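You operate a simulated robot arm through the tools that you are given. There is no shell and no other tool. Be economical: measure what you need, move in short steps, check, and stop when the job is done.

The job below is to be done with a simulated robot arm. You get a single attempt, and the scene is never put back.

Task
Take the tape core and leave it on the top of the infeed rollers. Then take the enamel mug on the top of the long cabinet and put it away on the lower shelf of the blue rack. Then take the white ring binder from the top of the long cabinet and put it on top of the white sheets on the black belt. Do these in the order given.

Only the result counts: the job must be done as asked and must still hold three seconds after the hand-in. Knocking over, shifting, dropping, spilling or breaking anything else fails it. Flat cloth is picked up by pressing the open fingertips on it (5 to 10 N) and closing them slowly along it; thin cloth reads only 2 to 8 mm in the jaws.

Robot
A 7-joint arm with a two-finger parallel gripper on a trunk, on a base that drives. Base frame: it is fixed to the floor where the robot stands at the start and does not move with it; the origin is under the middle of the robot, x ahead of it, y to its left, z up; the surface under the hand at the start is at about z = 0.62. Units: m, rad, N and s.
With the tool pointing down near the work surface it reaches from about 0.1 to 0.96 m from the robot's upright axis, wherever it stands. Its first joint turns from -2.897 to 2.897 rad. Places, roughly: enamel mug (12x9x8 cm) [1.5, -7.9, 1.1]; lower shelf of the blue rack [6.3, 3.8, 0.5]; ring binder [1.5, -8.75, 1.25]; top of the infeed rollers [0.8, 0.1, 0.6]; white sheets [0.75, -2.5, 1]. Payload 1.57 kg.
The tool frame sits at the grasp point between the pads (the TCP): z along the fingers, y along the line on which they close. The tips reach 0.03 m beyond it. Largest opening 0.11 m; finger width 0.024, thickness 0.012; the body of the gripper, 0.048 by 0.112 m, starts 0.078 m behind the TCP.
Orientation is that of the tool frame in the base frame, as a unit quaternion [w, x, y, z]. With the fingers straight down and closing along the base's y, the tool's x points along the base's -x, its y along +y and its z along -z.

Tools
- The arm moves only by the tool nudge_tool. Its argument "plan" is one flat list of numbers, 7 for each row, row after row: the shift along the base's x, y, z in m, then the turn, a rotation vector about the base's x, y, z in rad, then the opening, from 0 (shut) to 1 (fully open). In form: [dx, dy, dz, rx, ry, rz, grip, dx, dy, dz, rx, ry, rz, grip, ...]. A call has 1 to 8 rows; each row is the pose to reach, as a shift and turn from the pose commanded when the call began. Each row takes 0.2 s and may step no farther than 0.05 m and 0.15 rad from the row before; otherwise, or with a gripper value out of range, the whole call is refused. A pose out of reach is approached as far as the arm can. The call stops where the force on the tool passes 40 N (or 10 N more than at its start, if that is more) or the arm is blocked; 0.2 s more then pass. Each finger travels about 0.108 m/s and halts on what it meets, pressing with about 43 N; the grip force reading is that of the motor and also rises with nothing between the fingers. The clock runs only during rows and for 0.2 s after the last one: add rows that repeat a pose to give the fingers time. It gives the time, the measured TCP pose, the force on the tool (base axes), the opening and the grip force at its end, in the units of the frame above (readings bear some noise), with the torque about the TCP (base axes, N m) and any sound that the robot's microphone picked up, and new pictures: "pictures" is both (left out), scene, wrist or none.
- Cameras (640 x 400 px; columns grow to the right, rows downward): "scene" is now at [0.4812, 0.1848, 1.3082]; the picture's right is [-0.24, -0.97, 0.00], its down [-0.90, 0.23, -0.36] and it looks along [0.35, -0.09, -0.93] (base axes); focal length 253 px, centre (320, 200). "wrist" rides on the gripper at [0.07, 0.016, -0.141] in the tool frame; the picture's right is [-0.23, 0.97, 0.00], its down [-0.86, -0.20, -0.48] and it looks along [-0.47, -0.11, 0.88] (tool axes); focal length 222 px, centre (320, 200). There is no depth. A picture from a camera that has moved, and an enlarged one, comes with that camera's place and axes in the base frame and with its lens.
- move_column(by): slides the trunk up (or, below 0, down) by that many m; the arm and the scene camera ride with it, the base frame stays. It gives what a move gives, with no picture.
- base_move(legs): drives the robot by 1 to 6 legs, each [ahead, left, turn to the left] in m, m and rad, along the robot's own axes; the way and the turn of a leg run together, so that a leg with both is an arc; at most 1.5 m and 3.142 rad a leg. The arm and the cameras ride along, it lands a little off, and it stops where it bumps. It gives what a move gives, and a new picture of the scene camera.
- head_to(pan, tilt): turns the head with the scene camera to pan (to the left, within 1.798 rad either way) and tilt (down, from -0.506 to 1.204), counted from straight ahead of the robot. It gives what a move gives, and a new picture of the scene camera.
- zoom(camera, box): a new picture of the part [left, top, right, bottom] of that camera's present view, enlarged. No time passes.
- job_done(): hands the job in; it is judged then, once.

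Work in short steps. Places have to be worked out from the pictures, the camera data and where the tool is seen: move nearer, look again, correct. Check each grasp and each placing, and mend what went wrong. You have 165 turns and 260 pictures in all, those below and enlarged ones among them. Open the gripper and draw the arm clear of the work before you hand the job in, unless the task says otherwise; then end with one line.

The tools are called after "Emit:" as a command line: name --argument value ..., lists and objects as JSON in quotes. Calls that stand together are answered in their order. nudge_tool: Moves the arm, as the interface text tells. Its arguments: {"type":"object","properties":{"plan":{"type":"array","items":{"type":"number"}},"pictures":{"type":"string","enum":["both","scene","wrist","none"]}},"required":["plan"]} The other tools are called the same way: move_column (by) slides the trunk up or down; base_move (legs) drives the base; head_to (pan, tilt) turns the head that bears the scene camera; zoom (camera, box) takes an enlarged picture of a part of a camera's view; job_done () hands the job in.

At the start:

```text
time_s: 0.0
ee_pos: [0.577, 0.0458, 0.8911]
orientation: [0.0, -0.001, 1.0, 0.0]
contact_force: [0.2, 0.7, 0.3]
ft_torque: [-0.02, -0.03, -0.01]
width: 0.11
grip_force: 0.0
trunk travel left (down, up): [-0.39, 0.22]
robot x, y, heading: [0.0054, 0.0001, -0.001]
head pan, tilt: [-0.246, 1.201]
```

scene: 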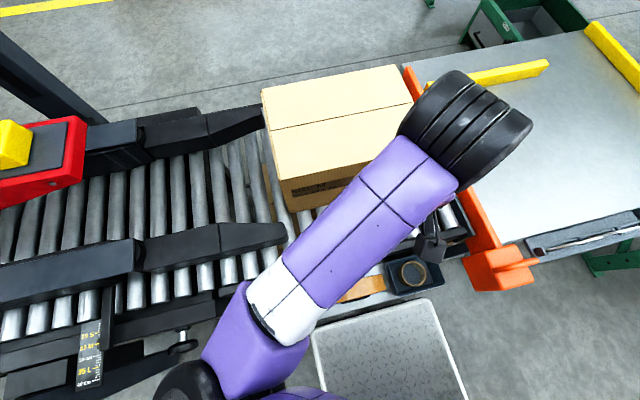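
wrist: 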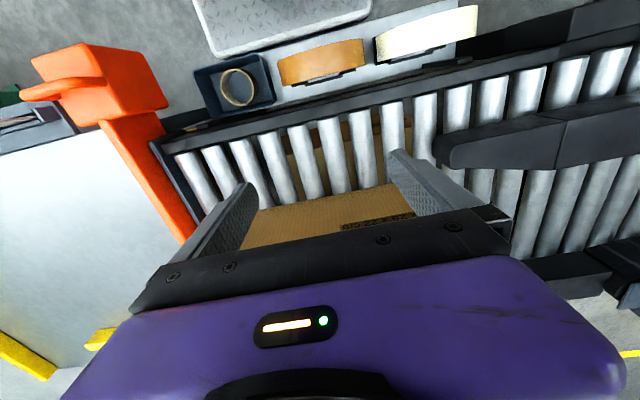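

I see the tape core as a ring in a dark tray near [0.49,-0.08,0.6]. I'll zoom in on it from both cameras.

Emit:
zoom --camera "wrist" --box '[180, 30, 340, 130]'

Emit:
zoom --camera "scene" --box '[340, 200, 500, 300]'

```text
4.00 times, centred on (260, 80) of wrist
camera zoom: at [0.5059, 0.0621, 1.0326], right [0.23, 0.97, 0.0], down [0.86, -0.2, 0.48], along [0.47, -0.11, -0.88], focal length 888 px, centre (560, 680)
```

zoom: 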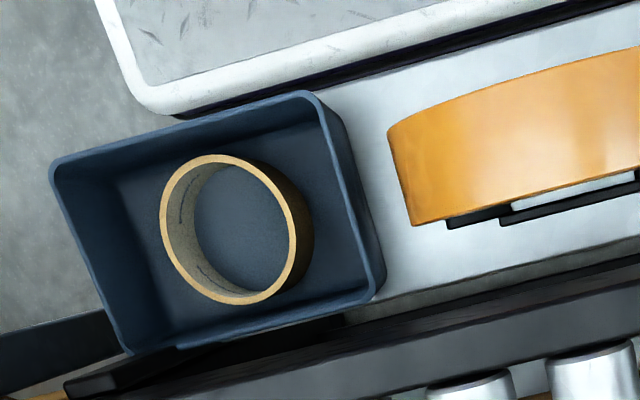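

```text
4.00 times, centred on (420, 250) of scene
camera zoom: at [0.4812, 0.1848, 1.3082], right [-0.24, -0.97, 0.0], down [-0.9, 0.23, -0.36], along [0.35, -0.09, -0.93], focal length 1012 px, centre (-80, 0)
```

zoom: 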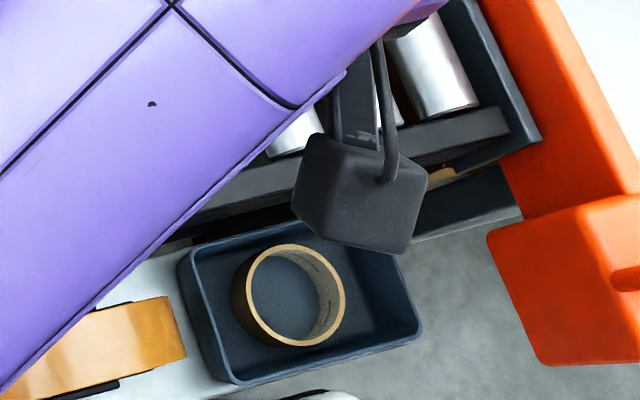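

The tray's long axis runs along y, with free room on the ring's −y side. I'll pinch the −y wall with one finger inside the ring, so first I move above it with a narrower opening.

Emit:
nudge_tool --plan '[-0.016, -0.026, -0.028, 0, 0, 0, 0.8, -0.032, -0.052, -0.056, 0, 0, 0, 0.6, -0.048, -0.078, -0.084, 0, 0, 0, 0.4, -0.064, -0.104, -0.112, 0, 0, 0, 0.3, -0.08, -0.13, -0.14, 0, 0, 0, 0.25, -0.094, -0.156, -0.16, 0, 0, 0, 0.22]'

```text
time_s: 1.4
ee_pos: [0.4827, -0.1085, 0.7313]
orientation: [0.0, 0.0, 1.0, 0.0]
contact_force: [0.8, 0.6, -0.1]
ft_torque: [-0.01, 0.0, -0.02]
width: 0.0242
grip_force: 0.0
out of reach, approached as far as the arm can: row 1, 2, 3
trunk travel left (down, up): [-0.39, 0.22]
robot x, y, heading: [-0.0042, 0.0018, -0.002]
head pan, tilt: [-0.246, 1.201]
camera scene: at [0.4812, 0.1851, 1.3083], right [-0.24, -0.97, 0.0], down [-0.9, 0.23, -0.36], along [0.35, -0.09, -0.93], focal length 253 px, centre (320, 200)
camera wrist: at [0.4115, -0.0934, 0.8716], right [0.23, 0.97, 0.0], down [0.85, -0.2, 0.48], along [0.47, -0.11, -0.88], focal length 222 px, centre (320, 200)
```

scene: 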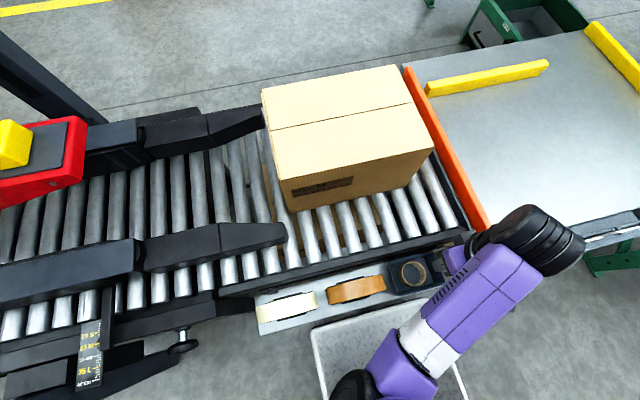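
wrist: 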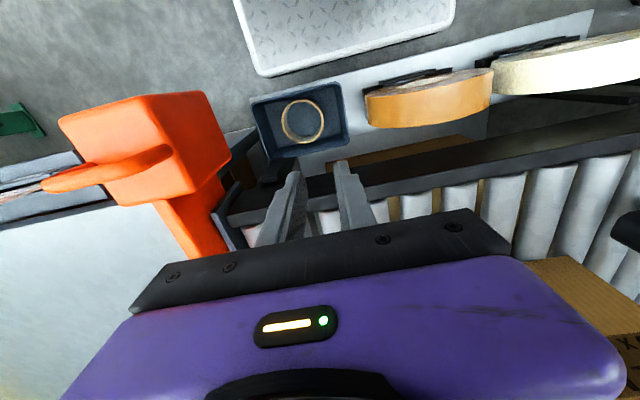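

Combining this view with the first shows the ring is lower than I thought, about [0.48,-0.145,0.40]. I'll zoom in to refine that.

Emit:
zoom --camera "wrist" --box '[240, 70, 400, 170]'

Emit:
zoom --camera "scene" --box '[340, 220, 500, 320]'

```text
4.00 times, centred on (320, 120) of wrist
camera zoom: at [0.4115, -0.0934, 0.8716], right [0.23, 0.97, 0.0], down [0.85, -0.2, 0.48], along [0.47, -0.11, -0.88], focal length 888 px, centre (320, 520)
```

zoom: 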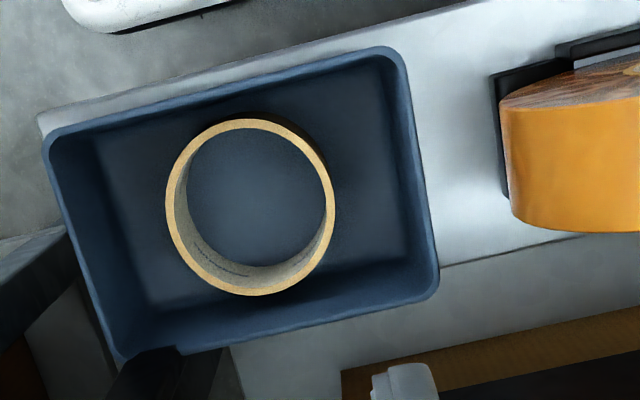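

```text
4.00 times, centred on (420, 270) of scene
camera zoom: at [0.4812, 0.1851, 1.3083], right [-0.24, -0.97, 0.0], down [-0.9, 0.23, -0.36], along [0.35, -0.09, -0.93], focal length 1012 px, centre (-80, -80)
```

zoom: 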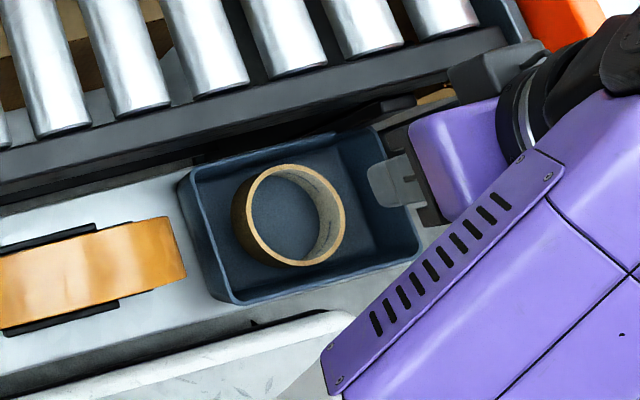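

Refined, the ring is about 0.086 across and centred near [0.479,-0.143,0.41]. I'll grip its +y wall, so I descend to z 0.52 above that wall and look again.

Emit:
nudge_tool --plan '[-0.002, 0.003, -0.045, 0, 0, 0, 0.3, -0.004, 0.006, -0.09, 0, 0, 0, 0.36, -0.004, 0.006, -0.135, 0, 0, 0, 0.38, -0.004, 0.006, -0.18, 0, 0, 0, 0.38, -0.004, 0.006, -0.205, 0, 0, 0, 0.38]'

```text
time_s: 2.6
ee_pos: [0.4776, -0.1061, 0.5272]
orientation: [-0.001, 0.0, 1.0, 0.0]
contact_force: [-0.4, 0.7, 0.5]
ft_torque: [0.0, -0.02, -0.03]
width: 0.0416
grip_force: 0.0
trunk travel left (down, up): [-0.39, 0.22]
robot x, y, heading: [0.0002, -0.0021, -0.003]
head pan, tilt: [-0.246, 1.201]
camera scene: at [0.4811, 0.1848, 1.3083], right [-0.24, -0.97, 0.0], down [-0.9, 0.23, -0.36], along [0.35, -0.09, -0.93], focal length 253 px, centre (320, 200)
camera wrist: at [0.4077, -0.089, 0.6677], right [0.23, 0.97, 0.0], down [0.85, -0.2, 0.48], along [0.47, -0.11, -0.88], focal length 222 px, centre (320, 200)
```

scene: 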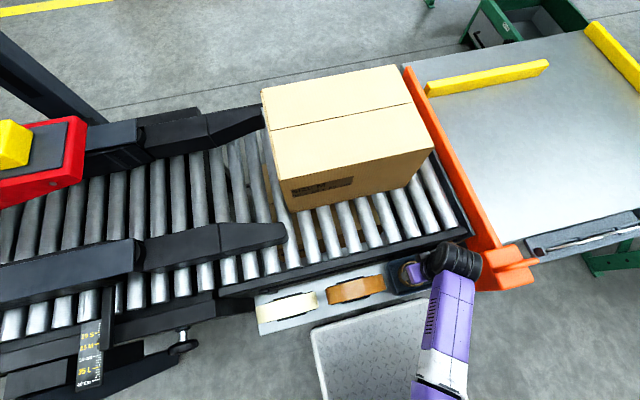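
wrist: 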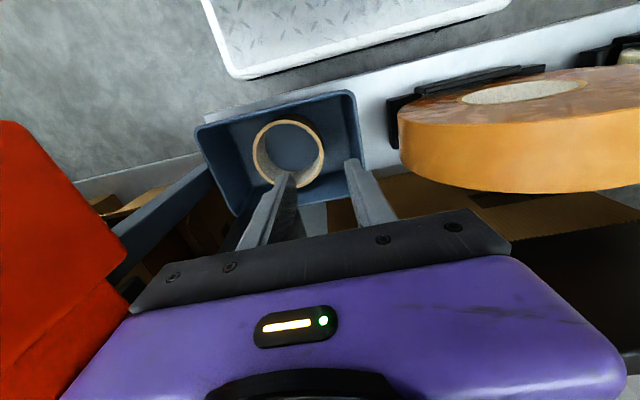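

The ring is at about [0.476,-0.143,0.41] and the fingers straddle its +y wall. Next I descend so the tips sit about 2.5 cm below the rim.

Emit:
nudge_tool --plan '[0, 0.002, -0.04, 0, 0, 0, 0.38, 0, 0.003, -0.075, 0, 0, 0, 0.38, 0, 0.003, -0.095, 0, 0, 0, 0.38, 0, 0.003, -0.112, 0, 0, 0, 0.38]'

```text
time_s: 3.6
ee_pos: [0.4805, -0.1015, 0.4142]
orientation: [0.0, 0.0, 1.0, 0.0]
contact_force: [-0.2, 0.1, 0.4]
ft_torque: [0.05, -0.03, -0.01]
width: 0.0417
grip_force: 0.0
trunk travel left (down, up): [-0.39, 0.22]
robot x, y, heading: [-0.0053, -0.0028, 0.001]
head pan, tilt: [-0.246, 1.201]
camera scene: at [0.4811, 0.1848, 1.3083], right [-0.24, -0.97, 0.0], down [-0.9, 0.23, -0.36], along [0.35, -0.09, -0.93], focal length 253 px, centre (320, 200)
camera wrist: at [0.4091, -0.0861, 0.5562], right [0.23, 0.97, 0.0], down [0.86, -0.2, 0.48], along [0.47, -0.11, -0.88], focal length 222 px, centre (320, 200)
```

scene: 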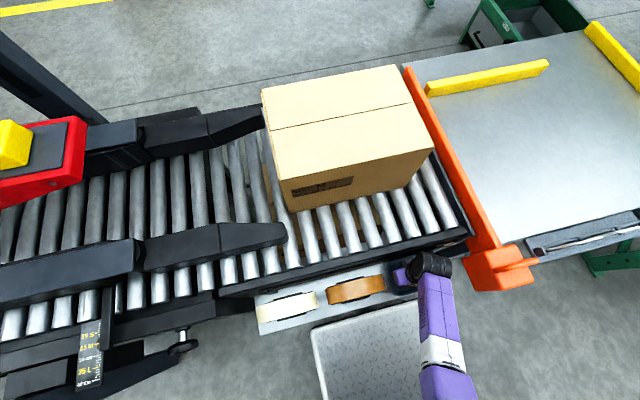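
wrist: 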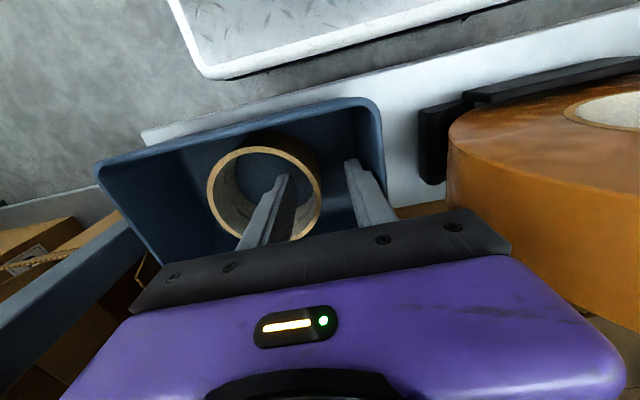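

The fingers straddle the wall without contact. I'll correct x slightly, go a little lower and close.

Emit:
nudge_tool --plan '[-0.006, 0, -0.008, 0, 0, 0, 0.38, -0.006, 0, -0.008, 0, 0, 0, 0.2, -0.006, 0, -0.008, 0, 0, 0, 0.0, -0.006, 0, -0.008, 0, 0, 0, 0.0, -0.006, 0, -0.008, 0, 0, 0, 0.0]' --pictures "wrist"

```text
time_s: 4.8
ee_pos: [0.4737, -0.1022, 0.4074]
orientation: [-0.001, 0.0, 1.0, 0.0]
contact_force: [0.2, 0.0, -0.3]
ft_torque: [0.02, 0.0, 0.01]
width: 0.0056
grip_force: 25.6
trunk travel left (down, up): [-0.39, 0.22]
robot x, y, heading: [-0.0021, -0.0004, 0.002]
head pan, tilt: [-0.246, 1.201]
camera wrist: at [0.403, -0.0854, 0.5484], right [0.23, 0.97, 0.0], down [0.86, -0.2, 0.48], along [0.47, -0.11, -0.88], focal length 222 px, centre (320, 200)
```

wrist: 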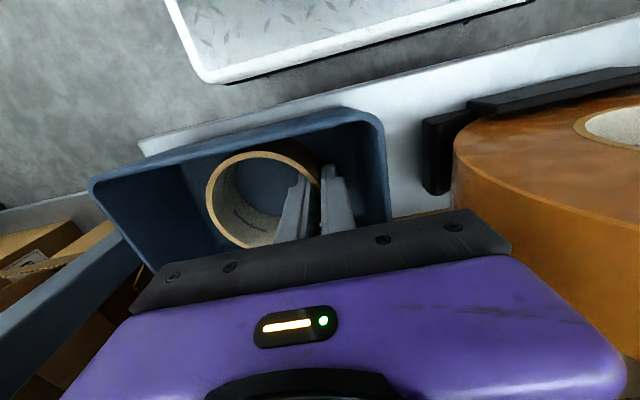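

The wall is gripped at 5.6 mm width. I lift straight up and then look.

Emit:
nudge_tool --plan '[0, 0, 0.04, 0, 0, 0, 0, 0, 0, 0.085, 0, 0, 0, 0, 0, 0, 0.13, 0, 0, 0, 0, 0, 0, 0.175, 0, 0, 0, 0, 0, 0, 0.22, 0, 0, 0, 0, 0, 0, 0.265, 0, 0, 0, 0, 0, 0, 0.31, 0, 0, 0, 0, 0, 0, 0.355, 0, 0, 0, 0]'

```text
time_s: 6.8
ee_pos: [0.453, -0.1233, 0.7621]
orientation: [-0.001, 0.073, 0.997, 0.0]
contact_force: [0.3, 0.2, 0.2]
ft_torque: [0.0, 0.02, -0.01]
width: 0.0055
grip_force: 25.6
trunk travel left (down, up): [-0.39, 0.22]
robot x, y, heading: [0.0001, 0.0007, -0.001]
head pan, tilt: [-0.246, 1.201]
stopped in row 8: the arm was blocked; the commanded pose is now the measured one
camera scene: at [0.4811, 0.1853, 1.3083], right [-0.24, -0.97, 0.0], down [-0.9, 0.23, -0.36], along [0.35, -0.09, -0.93], focal length 253 px, centre (320, 200)
camera wrist: at [0.3862, -0.0958, 0.9045], right [0.37, 0.93, 0.0], down [0.82, -0.32, 0.48], along [0.44, -0.17, -0.88], focal length 222 px, centre (320, 200)
```

scene: 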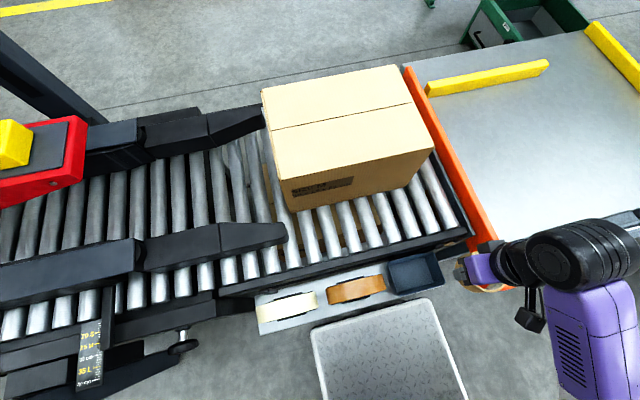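
wrist: 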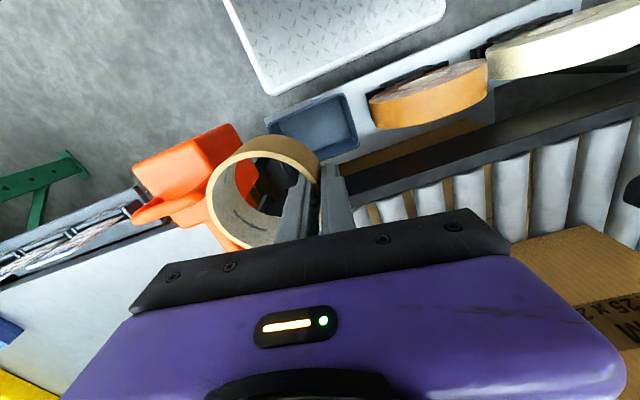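

The arm stalled while extending but still holds the ring. I move forward over the free rollers, toward TCP [0.67,-0.01], and restore the yaw.

Emit:
nudge_tool --plan '[0.036, 0.015, 0, 0, 0, 0.02, 0, 0.072, 0.032, 0, 0, 0, 0.05, 0, 0.11, 0.05, 0, 0, 0, 0.08, 0, 0.145, 0.07, 0, 0, 0, 0.11, 0, 0.18, 0.09, 0, 0, 0, 0.14, 0, 0.215, 0.11, 0, 0, 0, 0.146, 0]'

```text
time_s: 8.2
ee_pos: [0.6699, -0.0091, 0.7649]
orientation: [-0.001, 0.0, 1.0, 0.001]
contact_force: [-0.7, -0.8, 0.1]
ft_torque: [0.05, 0.02, -0.02]
width: 0.0053
grip_force: 25.8
trunk travel left (down, up): [-0.39, 0.22]
robot x, y, heading: [-0.0032, -0.0038, -0.001]
head pan, tilt: [-0.246, 1.201]
camera scene: at [0.4809, 0.185, 1.3084], right [-0.24, -0.97, 0.0], down [-0.9, 0.23, -0.36], along [0.35, -0.09, -0.93], focal length 253 px, centre (320, 200)
camera wrist: at [0.5992, 0.007, 0.9063], right [0.23, 0.97, 0.0], down [0.86, -0.2, 0.48], along [0.46, -0.11, -0.88], focal length 222 px, centre (320, 200)
```

scene: 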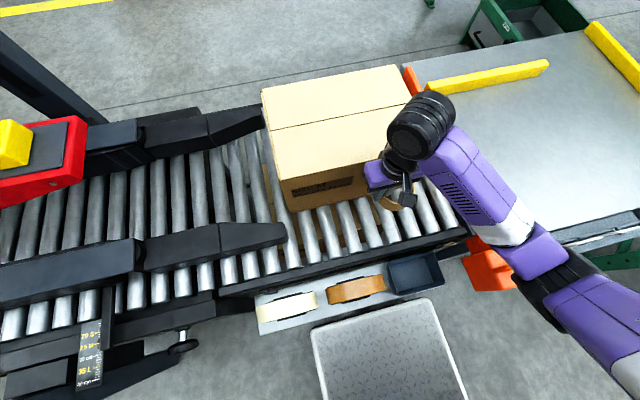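
wrist: 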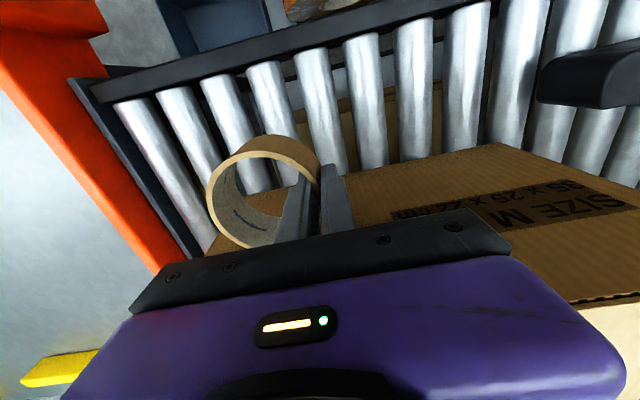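

Roller tops come out at z≈0.61, and the box's near edge is at about x 0.73–0.76. I shift 2 cm toward the rail for clearance and lower to TCP z≈0.68.

Emit:
nudge_tool --plan '[-0.022, 0, -0.02, 0, 0, 0, 0, -0.022, 0, -0.05, 0, 0, 0, 0, -0.022, 0, -0.075, 0, 0, 0, 0, -0.022, 0, -0.085, 0, 0, 0, 0]'

```text
time_s: 9.2
ee_pos: [0.6487, -0.0118, 0.6791]
orientation: [-0.001, 0.001, 1.0, 0.001]
contact_force: [0.1, 0.7, 0.1]
ft_torque: [-0.01, -0.02, -0.04]
width: 0.0056
grip_force: 25.7
trunk travel left (down, up): [-0.39, 0.22]
robot x, y, heading: [-0.0012, 0.0033, 0.003]
head pan, tilt: [-0.246, 1.201]
camera scene: at [0.4811, 0.1852, 1.3083], right [-0.24, -0.97, 0.0], down [-0.9, 0.23, -0.36], along [0.35, -0.09, -0.93], focal length 253 px, centre (320, 200)
camera wrist: at [0.5774, 0.005, 0.8194], right [0.23, 0.97, 0.0], down [0.86, -0.2, 0.48], along [0.47, -0.11, -0.88], focal length 222 px, centre (320, 200)
```

scene: 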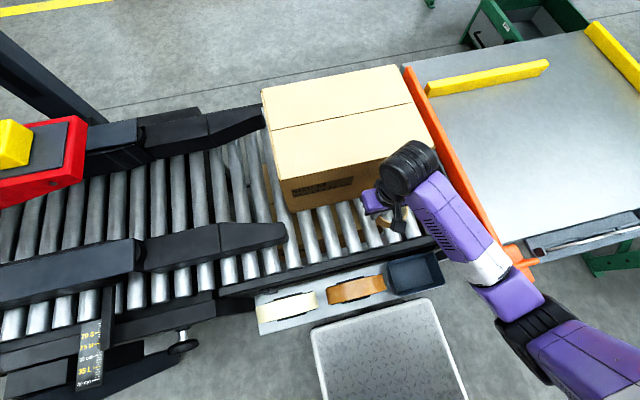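
wrist: 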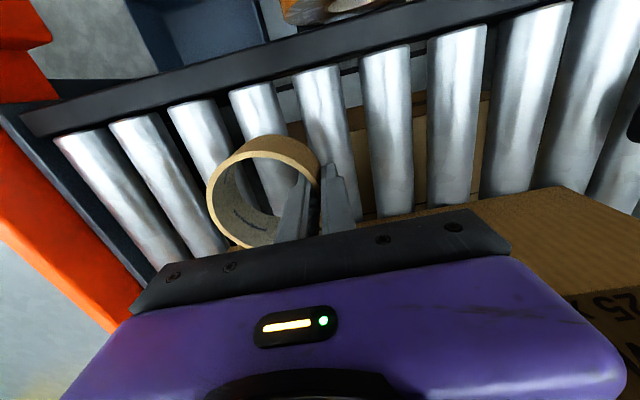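

Rollers run along x with about 5.5 cm pitch, and the ring has to be centred over a gap to sit flat. I zoom in to locate the rollers.

Emit:
zoom --camera "wrist" --box '[120, 50, 440, 250]'

Emit:
zoom --camera "scene" --box '[300, 160, 460, 260]'

```text
2.00 times, centred on (280, 150) of wrist
camera zoom: at [0.5774, 0.005, 0.8194], right [0.23, 0.97, 0.0], down [0.86, -0.2, 0.48], along [0.47, -0.11, -0.88], focal length 444 px, centre (400, 300)
```

zoom: 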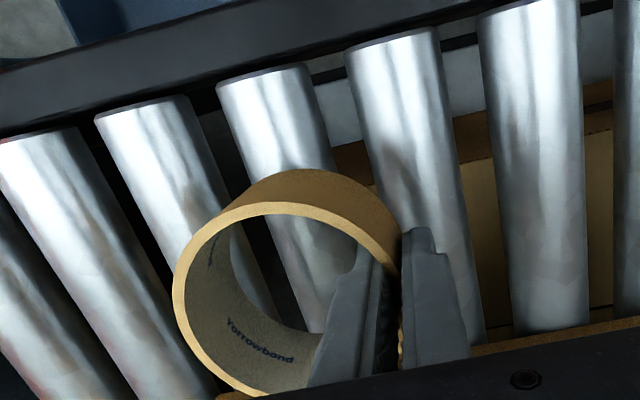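

```text
4.00 times, centred on (380, 210) of scene
camera zoom: at [0.4811, 0.1852, 1.3083], right [-0.24, -0.97, 0.0], down [-0.9, 0.23, -0.36], along [0.35, -0.09, -0.93], focal length 1012 px, centre (80, 160)
```

zoom: 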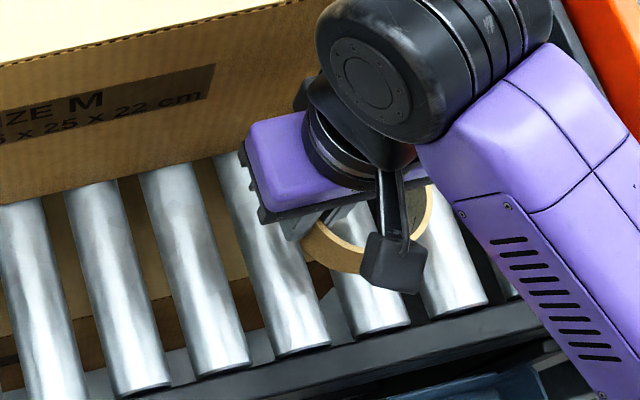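

Rollers lie at about y=0, −0.062 and −0.124. I shift +0.019 in y to centre the ring over the gap at −0.031, then lower gently until contact.

Emit:
nudge_tool --plan '[0, 0.019, 0, 0, 0, 0, 0, 0, 0.019, -0.01, 0, 0, 0, 0, 0, 0.019, -0.018, 0, 0, 0, 0, 0, 0.019, -0.023, 0, 0, 0, 0]' --pictures "wrist"

```text
time_s: 10.2
ee_pos: [0.6478, 0.0076, 0.6557]
orientation: [0.0, -0.001, 1.0, 0.002]
contact_force: [-0.6, -0.4, 15.7]
ft_torque: [-0.16, -0.01, 0.03]
width: 0.0053
grip_force: 25.9
trunk travel left (down, up): [-0.39, 0.22]
robot x, y, heading: [-0.0022, 0.0025, 0.002]
head pan, tilt: [-0.246, 1.201]
camera wrist: at [0.5769, 0.0236, 0.7972], right [0.23, 0.97, 0.0], down [0.86, -0.2, 0.48], along [0.47, -0.11, -0.88], focal length 222 px, centre (320, 200)
```

wrist: 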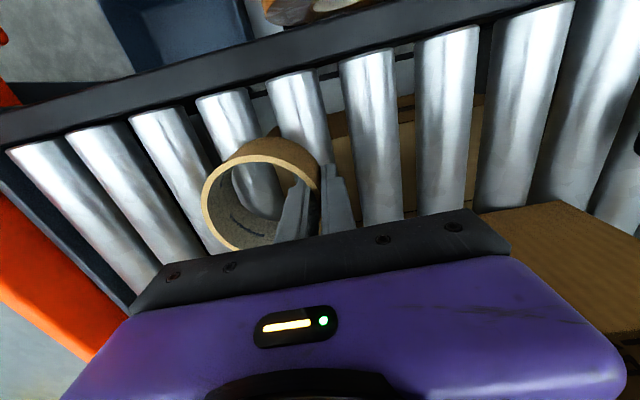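

Contact is 15.7 N, and the ring centre at y≈−0.031 lies over the gap between the rollers. I release and raise.

Emit:
nudge_tool --plan '[0, 0, 0.001, 0, 0, 0, 0.1, 0, 0, 0.001, 0, 0, 0, 0.28, 0, 0, 0.001, 0, 0, 0, 0.28, 0, 0, 0.03, 0, 0, 0, 0.28, 0, 0, 0.07, 0, 0, 0, 0.28, 0, 0, 0.11, 0, 0, 0, 0.28]'

```text
time_s: 11.6
ee_pos: [0.6475, 0.0061, 0.7659]
orientation: [-0.001, -0.001, 1.0, 0.0]
contact_force: [0.7, 1.0, -1.6]
ft_torque: [-0.02, -0.02, -0.04]
width: 0.0306
grip_force: 0.0
trunk travel left (down, up): [-0.39, 0.22]
robot x, y, heading: [-0.0002, 0.002, 0.001]
head pan, tilt: [-0.246, 1.201]
camera scene: at [0.481, 0.1856, 1.3082], right [-0.24, -0.97, 0.0], down [-0.9, 0.23, -0.36], along [0.35, -0.09, -0.93], focal length 253 px, centre (320, 200)
camera wrist: at [0.5765, 0.0226, 0.9071], right [0.23, 0.97, 0.0], down [0.86, -0.2, 0.48], along [0.46, -0.11, -0.88], focal length 222 px, centre (320, 200)
```

scene: 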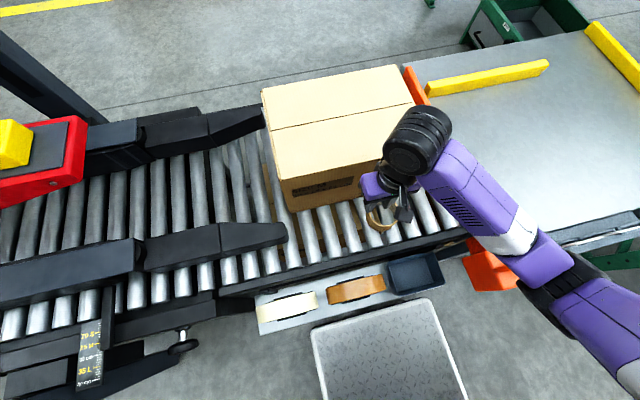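
wrist: 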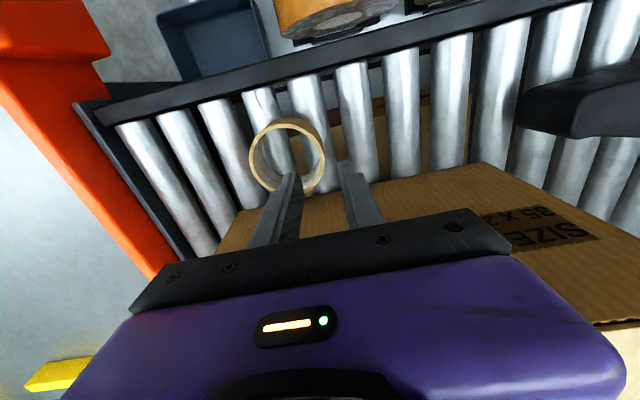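

The ring sits flat on the rollers. I pull the arm up and back, then look around to plan the drive.

Emit:
nudge_tool --plan '[-0.01, 0.0, 0.04, 0, 0, 0, 0.4, -0.03, 0.0, 0.08, 0, 0, 0, 0.6, -0.06, 0.0, 0.11, 0, 0, 0, 0.8, -0.1, 0.0, 0.125, 0, 0, 0, 1, -0.14, 0, 0.125, 0, 0, 0, 1, -0.18, 0, 0.125, 0, 0, 0, 1]' --pictures "none"

Emit:
head_to --pan -1.5 --tilt 0.35

Emit:
head_to --pan -0.7 --tilt 0.3

Emit:
head_to --pan 0.6 --tilt 0.3

```text
time_s: 13.0
ee_pos: [0.5653, 0.0123, 0.8518]
orientation: [-0.002, -0.001, 1.0, 0.001]
contact_force: [-0.4, 0.8, 0.0]
ft_torque: [0.02, -0.02, 0.01]
width: 0.1101
grip_force: 0.0
out of reach, approached as far as the arm can: row 4, 5, 6
trunk travel left (down, up): [-0.39, 0.22]
robot x, y, heading: [0.0014, -0.0007, -0.001]
head pan, tilt: [-0.246, 1.201]
```

```text
time_s: 14.4
ee_pos: [0.5655, 0.0135, 0.8512]
orientation: [-0.002, 0.0, 1.0, 0.001]
contact_force: [-0.1, -0.5, -0.1]
ft_torque: [-0.03, 0.03, -0.02]
width: 0.1101
grip_force: 0.0
trunk travel left (down, up): [-0.39, 0.22]
robot x, y, heading: [0.0018, 0.0, 0.001]
head pan, tilt: [-1.499, 0.351]
camera scene: at [0.4337, 0.106, 1.3756], right [-1.0, -0.07, 0.0], down [-0.03, 0.34, -0.94], along [0.07, -0.94, -0.34], focal length 253 px, centre (320, 200)
```

scene: 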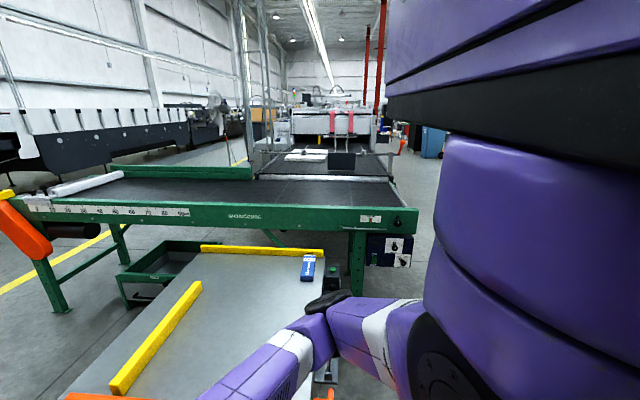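

```text
time_s: 15.6
ee_pos: [0.5661, 0.0136, 0.853]
orientation: [-0.001, 0.0, 1.0, 0.002]
contact_force: [0.2, 0.1, -0.1]
ft_torque: [0.02, -0.05, 0.03]
width: 0.1099
grip_force: 0.1
trunk travel left (down, up): [-0.39, 0.22]
robot x, y, heading: [0.0001, 0.003, -0.005]
head pan, tilt: [-0.7, 0.3]
camera scene: at [0.4983, 0.1387, 1.3803], right [-0.64, -0.76, 0.0], down [-0.23, 0.19, -0.96], along [0.73, -0.62, -0.3], focal length 253 px, centre (320, 200)
```

scene: 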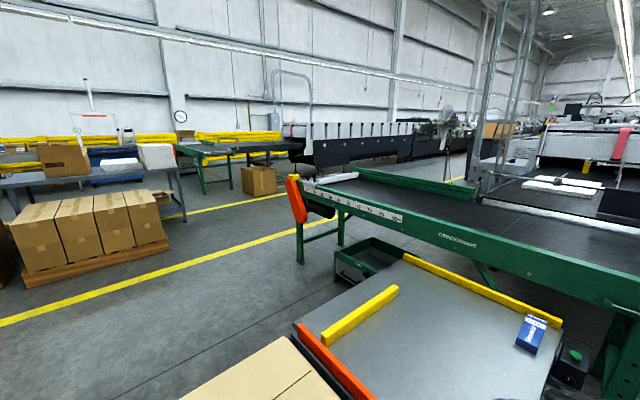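

```text
time_s: 17.0
ee_pos: [0.5653, 0.0135, 0.8524]
orientation: [-0.002, 0.0, 1.0, 0.0]
contact_force: [0.6, -0.2, -1.2]
ft_torque: [-0.03, 0.03, 0.0]
width: 0.1099
grip_force: 0.0
trunk travel left (down, up): [-0.39, 0.22]
robot x, y, heading: [-0.0015, 0.0012, 0.004]
head pan, tilt: [0.6, 0.3]
camera scene: at [0.5039, 0.2516, 1.3803], right [0.57, -0.82, 0.0], down [-0.24, -0.17, -0.96], along [0.79, 0.54, -0.3], focal length 253 px, centre (320, 200)
```

scene: 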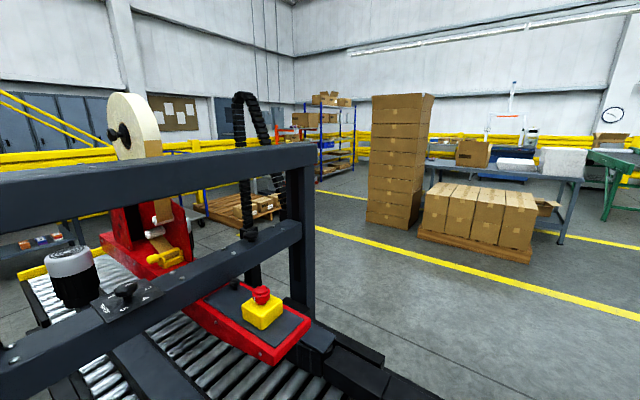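

The route is to the right, in −y past the green conveyor. I look back-right and back-left before backing up.

Emit:
head_to --pan -1.79 --tilt 0.6

Emit:
head_to --pan 1.79 --tilt 0.5

```text
time_s: 19.2
ee_pos: [0.5652, 0.0139, 0.8521]
orientation: [-0.003, 0.0, 1.0, 0.001]
contact_force: [0.2, 0.2, 0.1]
ft_torque: [0.02, -0.02, -0.01]
width: 0.1099
grip_force: 0.0
trunk travel left (down, up): [-0.39, 0.22]
robot x, y, heading: [0.003, 0.0022, 0.002]
head pan, tilt: [-1.791, 0.6]
camera scene: at [0.4077, 0.1125, 1.3529], right [-0.98, 0.22, 0.0], down [0.12, 0.55, -0.83], along [-0.18, -0.81, -0.56], focal length 253 px, centre (320, 200)
```

scene: 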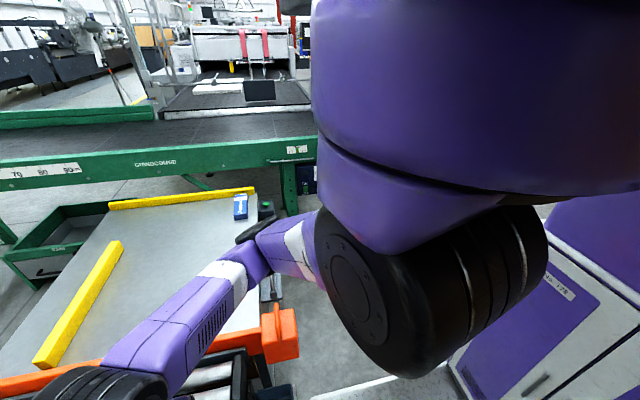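

```text
time_s: 22.2
ee_pos: [0.564, 0.0129, 0.8532]
orientation: [-0.002, 0.0, 1.0, 0.0]
contact_force: [-0.4, 0.4, -0.2]
ft_torque: [0.02, -0.01, 0.04]
width: 0.1099
grip_force: 0.1
trunk travel left (down, up): [-0.39, 0.22]
robot x, y, heading: [0.0028, 0.0037, 0.001]
head pan, tilt: [1.791, 0.499]
camera scene: at [0.407, 0.2876, 1.362], right [0.98, 0.22, 0.0], down [0.1, -0.47, -0.88], along [-0.19, 0.86, -0.48], focal length 253 px, centre (320, 200)
```

scene: 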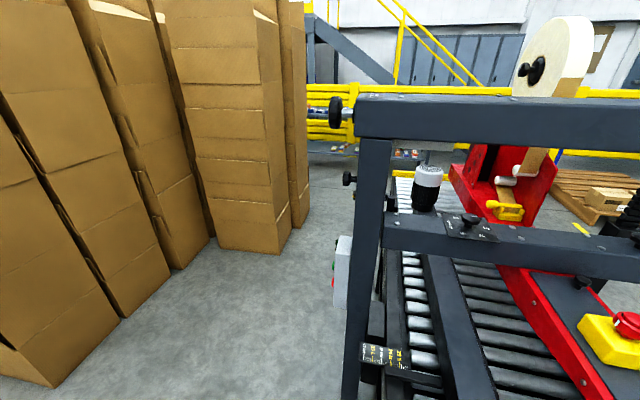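

Stacked boxes stand behind-left at x≈−1, and my right-rear side is still hidden. I back up 0.4 m, turn 45° right and look.

Emit:
base_move --legs '[[-0.4, 0, 0], [0, 0, -0.8]]'

Emit:
head_to --pan -0.9 --tilt 0.5

```text
time_s: 26.9
ee_pos: [-0.0129, -0.4029, 0.8515]
orientation: [-0.002, 0.397, 0.918, 0.001]
contact_force: [0.0, 0.3, -0.7]
ft_torque: [0.01, 0.02, 0.0]
width: 0.11
grip_force: 0.0
trunk travel left (down, up): [-0.39, 0.22]
robot x, y, heading: [-0.4081, -0.0013, -0.815]
head pan, tilt: [1.791, 0.499]
camera scene: at [0.0819, -0.1003, 1.362], right [0.83, -0.56, 0.0], down [-0.27, -0.4, -0.88], along [0.49, 0.73, -0.48], focal length 253 px, centre (320, 200)
```

scene: 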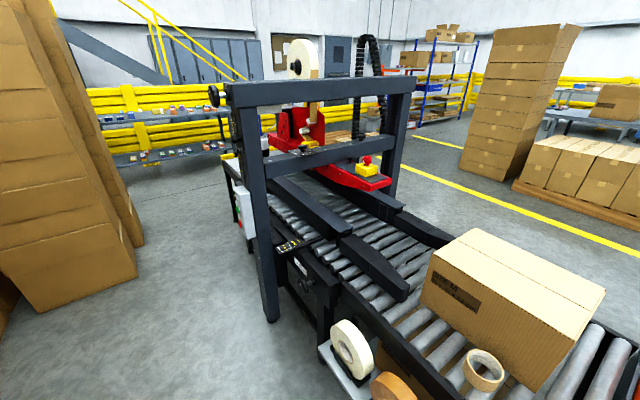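

```text
time_s: 29.3
ee_pos: [-0.0113, -0.4031, 0.8523]
orientation: [-0.001, 0.397, 0.918, 0.001]
contact_force: [-0.5, 0.3, 1.4]
ft_torque: [0.01, 0.02, 0.01]
width: 0.11
grip_force: 0.1
trunk travel left (down, up): [-0.39, 0.22]
robot x, y, heading: [-0.4068, 0.0029, -0.814]
head pan, tilt: [-0.901, 0.499]
camera scene: at [0.0174, -0.2656, 1.3619], right [-0.99, 0.15, 0.0], down [0.07, 0.47, -0.88], along [-0.13, -0.87, -0.48], focal length 253 px, centre (320, 200)
```

scene: 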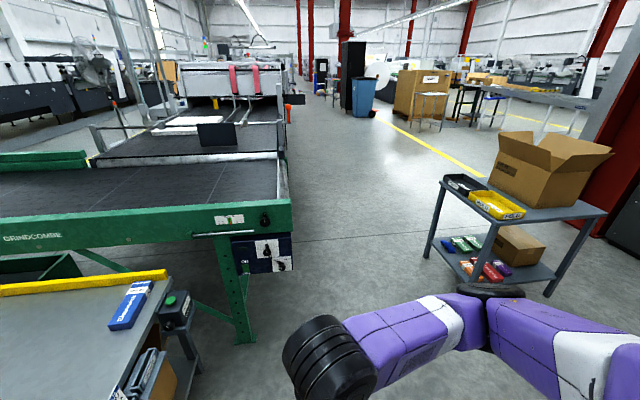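

The corridor is clear between the conveyor end (x≈0) and the cart (x<−1.05). I turn to face −y and drive 3 m along x≈−0.5.

Emit:
head_to --pan 0.3 --tilt 0.35

Emit:
base_move --legs '[[0, 0, -0.757], [1.5, -0.1, 0], [1.5, 0, 0]]'

```text
time_s: 30.7
ee_pos: [-0.0117, -0.4022, 0.8524]
orientation: [-0.002, 0.397, 0.918, 0.001]
contact_force: [0.7, 0.4, 0.0]
ft_torque: [0.0, 0.05, 0.01]
width: 0.1095
grip_force: 0.0
trunk travel left (down, up): [-0.39, 0.22]
robot x, y, heading: [-0.4074, -0.0013, -0.814]
head pan, tilt: [0.3, 0.351]
camera scene: at [0.1116, -0.2217, 1.3756], right [-0.49, -0.87, 0.0], down [-0.3, 0.17, -0.94], along [0.82, -0.46, -0.34], focal length 253 px, centre (320, 200)
```

scene: 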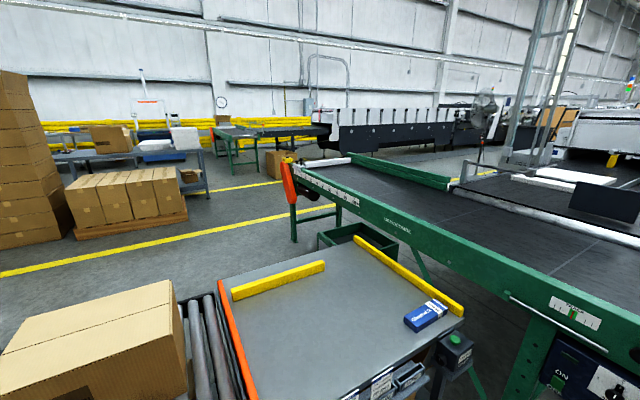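

```text
refused: leg 2 is longer than a leg can be; nothing moved
```

The sideways component made that leg longer than 1.5 m, so I shorten it.

Emit:
base_move --legs '[[0, 0, -0.757], [1.4, -0.1, 0], [1.5, 0, 0]]'

```text
time_s: 46.6
ee_pos: [-0.3761, -3.4507, 0.852]
orientation: [0.0, 0.688, 0.726, 0.002]
contact_force: [0.2, 0.3, -0.3]
ft_torque: [0.02, -0.02, 0.0]
width: 0.11
grip_force: 0.0
trunk travel left (down, up): [-0.39, 0.22]
robot x, y, heading: [-0.4188, -2.8887, -1.519]
head pan, tilt: [0.3, 0.351]
camera scene: at [-0.1633, -3.3922, 1.3756], right [-0.94, -0.35, 0.0], down [-0.12, 0.32, -0.94], along [0.32, -0.88, -0.34], focal length 253 px, centre (320, 200)
```

scene: 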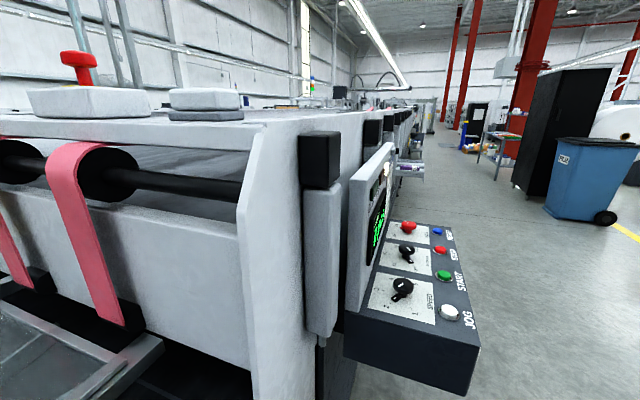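

The machine's control panel sticks out to x≈−0.39, so I strafe right 0.65 m. Then I go ahead along x≈−1.05 and look left.

Emit:
base_move --legs '[[0, -0.65, -0.05], [1.5, 0, 0], [1.3, 0, 0]]'

Emit:
head_to --pan 0.9 --tilt 0.35

```text
time_s: 63.4
ee_pos: [-0.887, -6.2725, 0.8526]
orientation: [-0.001, 0.684, 0.73, 0.002]
contact_force: [0.2, 0.4, 0.6]
ft_torque: [0.02, -0.02, -0.02]
width: 0.1102
grip_force: 0.1
trunk travel left (down, up): [-0.39, 0.22]
robot x, y, heading: [-0.9391, -5.7093, -1.508]
head pan, tilt: [0.3, 0.351]
camera scene: at [-0.6762, -6.2113, 1.3756], right [-0.93, -0.36, 0.0], down [-0.12, 0.32, -0.94], along [0.34, -0.88, -0.34], focal length 253 px, centre (320, 200)
```

scene: 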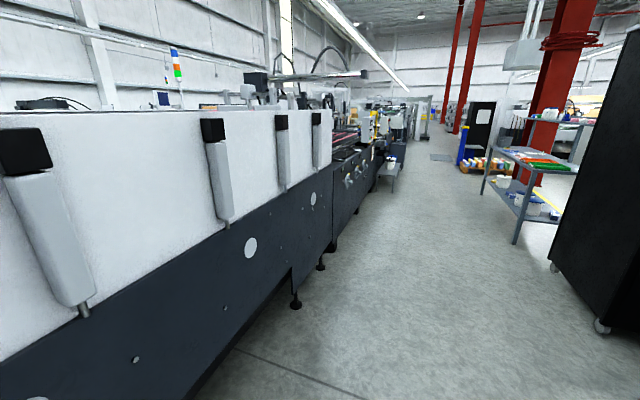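

```text
time_s: 64.3
ee_pos: [-0.8875, -6.2723, 0.8518]
orientation: [0.0, 0.684, 0.73, 0.002]
contact_force: [0.5, 0.4, -0.1]
ft_torque: [-0.04, 0.01, -0.01]
width: 0.1099
grip_force: 0.0
trunk travel left (down, up): [-0.39, 0.22]
robot x, y, heading: [-0.9344, -5.709, -1.507]
head pan, tilt: [0.901, 0.351]
camera scene: at [-0.6329, -6.1773, 1.3756], right [-0.57, -0.82, 0.0], down [-0.28, 0.2, -0.94], along [0.77, -0.53, -0.34], focal length 253 px, centre (320, 200)
```

scene: 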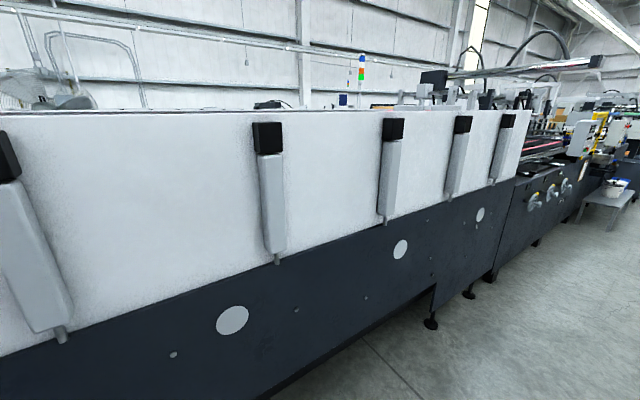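

The white hood's top is about level with the camera, so I raise the trunk to see over it. I also want to know what lies near x=1.5.

Emit:
move_column --by 0.22

Emit:
head_to --pan 0.9 --tilt 0.3

Emit:
head_to --pan 1.6 --tilt 0.2

```text
time_s: 66.7
ee_pos: [-0.8878, -6.2722, 1.0717]
orientation: [-0.001, 0.684, 0.73, 0.001]
contact_force: [0.0, -0.1, 0.2]
ft_torque: [0.02, 0.03, 0.02]
width: 0.1099
grip_force: 0.1
trunk travel left (down, up): [-0.61, 0.0]
robot x, y, heading: [-0.9337, -5.7143, -1.508]
head pan, tilt: [0.901, 0.351]
```

```text
time_s: 67.3
ee_pos: [-0.8863, -6.2718, 1.0724]
orientation: [-0.001, 0.684, 0.73, 0.002]
contact_force: [0.1, 0.4, -0.6]
ft_torque: [0.01, -0.01, -0.02]
width: 0.1097
grip_force: 0.1
trunk travel left (down, up): [-0.61, 0.0]
robot x, y, heading: [-0.9367, -5.7058, -1.506]
head pan, tilt: [0.901, 0.3]
camera scene: at [-0.6327, -6.1774, 1.6003], right [-0.57, -0.82, 0.0], down [-0.24, 0.17, -0.96], along [0.79, -0.54, -0.3], focal length 253 px, centre (320, 200)
```

scene: 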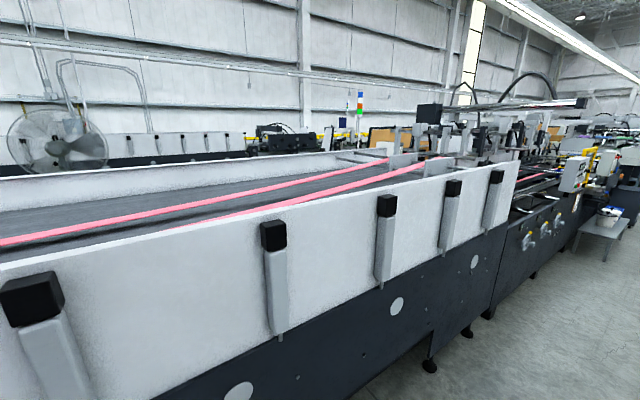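

```text
time_s: 68.4
ee_pos: [-0.8883, -6.2721, 1.0721]
orientation: [0.0, 0.684, 0.73, 0.002]
contact_force: [-0.2, -0.6, 0.0]
ft_torque: [-0.01, -0.02, -0.01]
width: 0.1103
grip_force: 0.0
trunk travel left (down, up): [-0.61, 0.0]
robot x, y, heading: [-0.9346, -5.7104, -1.502]
head pan, tilt: [1.6, 0.201]
camera scene: at [-0.6167, -6.1155, 1.6096], right [0.09, -1.0, 0.0], down [-0.2, -0.02, -0.98], along [0.98, 0.09, -0.2], focal length 253 px, centre (320, 200)
```

scene: 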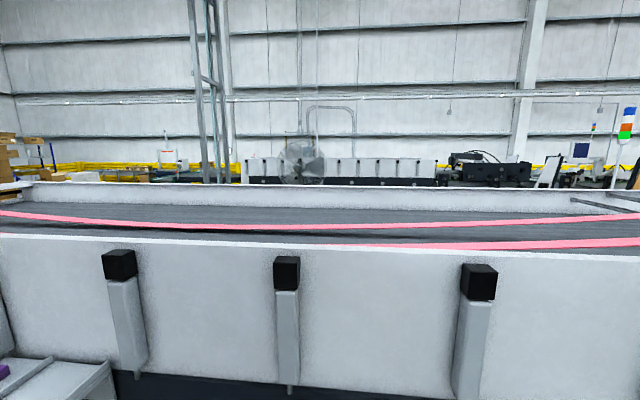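

The mug and binder spots are hidden behind the hood's far wall, so they need approaching from the far aisle (x>2). I look along −y for the end of the machine line.

Emit:
head_to --pan 0.05 --tilt 0.2

Emit:
zoom --camera "scene" --box '[160, 80, 420, 240]'

```text
time_s: 70.0
ee_pos: [-0.8871, -6.2727, 1.0724]
orientation: [-0.001, 0.683, 0.73, 0.002]
contact_force: [0.7, 1.0, 0.0]
ft_torque: [0.02, -0.02, 0.0]
width: 0.1102
grip_force: 0.1
trunk travel left (down, up): [-0.61, 0.0]
robot x, y, heading: [-0.9392, -5.7075, -1.502]
head pan, tilt: [0.051, 0.201]
camera scene: at [-0.6987, -6.2168, 1.6096], right [-0.99, -0.12, 0.0], down [-0.02, 0.2, -0.98], along [0.11, -0.97, -0.2], focal length 253 px, centre (320, 200)
```

scene: 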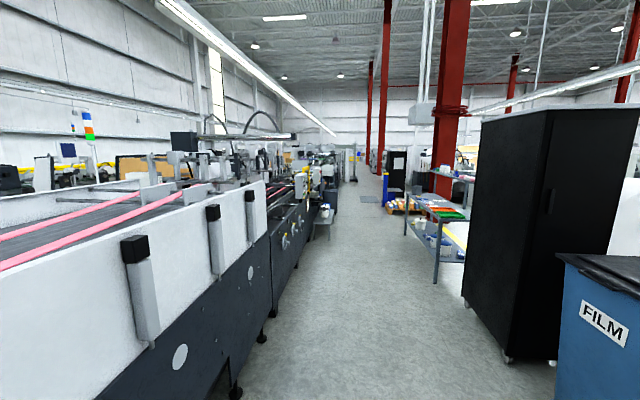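

```text
2.46 times, centred on (290, 160) of scene
camera zoom: at [-0.6987, -6.2168, 1.6096], right [-0.99, -0.12, 0.0], down [-0.02, 0.2, -0.98], along [0.11, -0.97, -0.2], focal length 622 px, centre (394, 298)
```

zoom: 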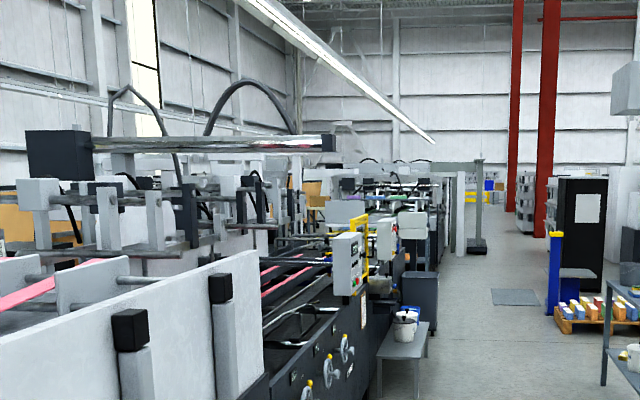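

The line continues to about y≈−19, so a route around either end is long. I check my own footprint before choosing, since the +y gap looks about 0.7 m wide.

Emit:
head_to --pan 1.79 --tilt 0.95

Emit:
head_to --pan -1.79 --tilt 0.95

```text
time_s: 71.8
ee_pos: [-0.8868, -6.2723, 1.0716]
orientation: [0.0, 0.684, 0.729, 0.002]
contact_force: [0.2, 0.7, 0.2]
ft_torque: [-0.02, 0.0, 0.0]
width: 0.1098
grip_force: 0.1
trunk travel left (down, up): [-0.61, 0.0]
robot x, y, heading: [-0.9409, -5.7071, -1.506]
head pan, tilt: [1.791, 0.949]
camera scene: at [-0.6397, -6.1039, 1.5445], right [0.28, -0.96, 0.0], down [-0.78, -0.23, -0.58], along [0.56, 0.16, -0.81], focal length 253 px, centre (320, 200)
```

scene: 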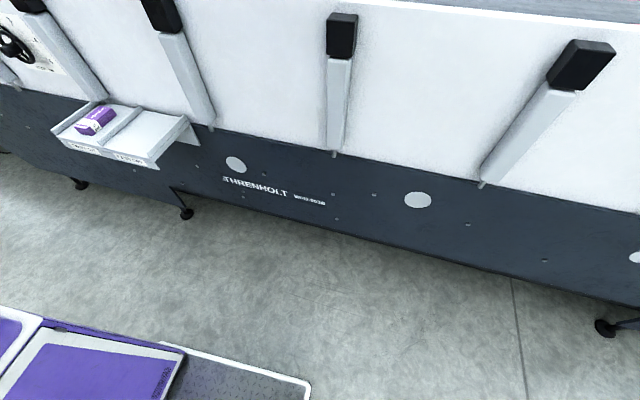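

```text
time_s: 74.8
ee_pos: [-0.8882, -6.2724, 1.0727]
orientation: [0.0, 0.684, 0.729, 0.001]
contact_force: [-0.5, -0.2, -0.4]
ft_torque: [0.0, -0.01, -0.03]
width: 0.1101
grip_force: 0.1
trunk travel left (down, up): [-0.61, 0.0]
robot x, y, heading: [-0.9375, -5.7134, -1.511]
head pan, tilt: [-1.791, 0.949]
camera scene: at [-0.7813, -6.1131, 1.5445], right [0.15, 0.99, 0.0], down [0.8, -0.12, -0.58], along [-0.58, 0.09, -0.81], focal length 253 px, centre (320, 200)
```

scene: 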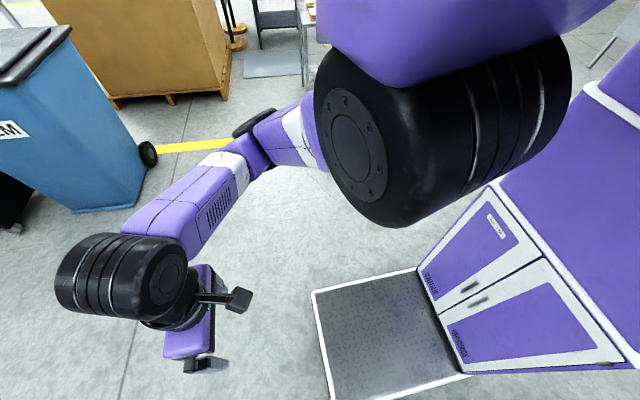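

My base is only about 0.52 m wide, but the elbow sticks out to the right, which makes the +y gap between tall stacks risky. The −y corridor is wide, so I take it in stages along x≈−1.05.

Emit:
head_to --pan 0.0 --tilt 0.35

Emit:
base_move --legs '[[0, -0.1, -0.065], [1.5, 0, 0], [1.5, 0, 0]]'

```text
time_s: 76.5
ee_pos: [-0.887, -6.2725, 1.0719]
orientation: [0.0, 0.684, 0.73, 0.002]
contact_force: [0.2, 0.6, 0.1]
ft_torque: [0.0, -0.01, 0.01]
width: 0.1101
grip_force: 0.0
trunk travel left (down, up): [-0.61, 0.0]
robot x, y, heading: [-0.9368, -5.7123, -1.507]
head pan, tilt: [0.0, 0.351]
camera scene: at [-0.7035, -6.2172, 1.5956], right [-1.0, -0.06, 0.0], down [-0.02, 0.34, -0.94], along [0.06, -0.94, -0.34], focal length 253 px, centre (320, 200)
```

scene: 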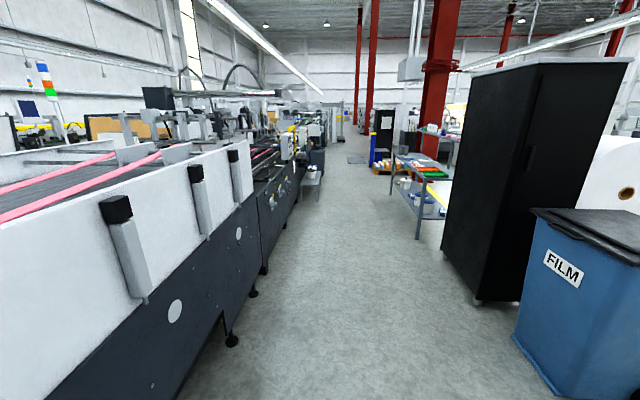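

```text
time_s: 91.6
ee_pos: [-1.0182, -9.2503, 1.073]
orientation: [0.0, 0.706, 0.708, 0.002]
contact_force: [0.1, -0.1, 0.3]
ft_torque: [0.02, 0.02, 0.01]
width: 0.1098
grip_force: 0.0
trunk travel left (down, up): [-0.61, 0.0]
robot x, y, heading: [-1.0352, -8.6865, -1.568]
head pan, tilt: [0.0, 0.351]
camera scene: at [-0.8306, -9.2073, 1.5956], right [-1.0, 0.0, 0.0], down [0.0, 0.34, -0.94], along [0.0, -0.94, -0.34], focal length 253 px, centre (320, 200)
```

scene: 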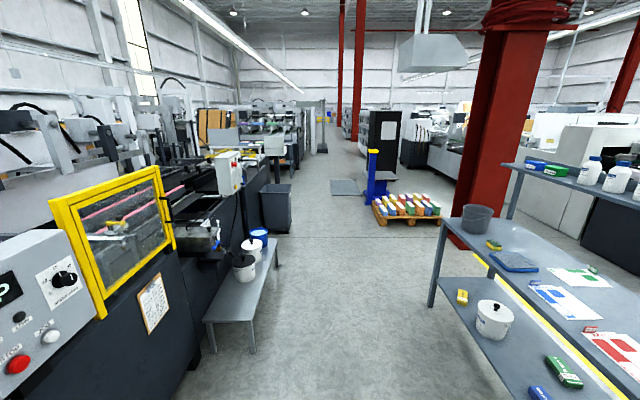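

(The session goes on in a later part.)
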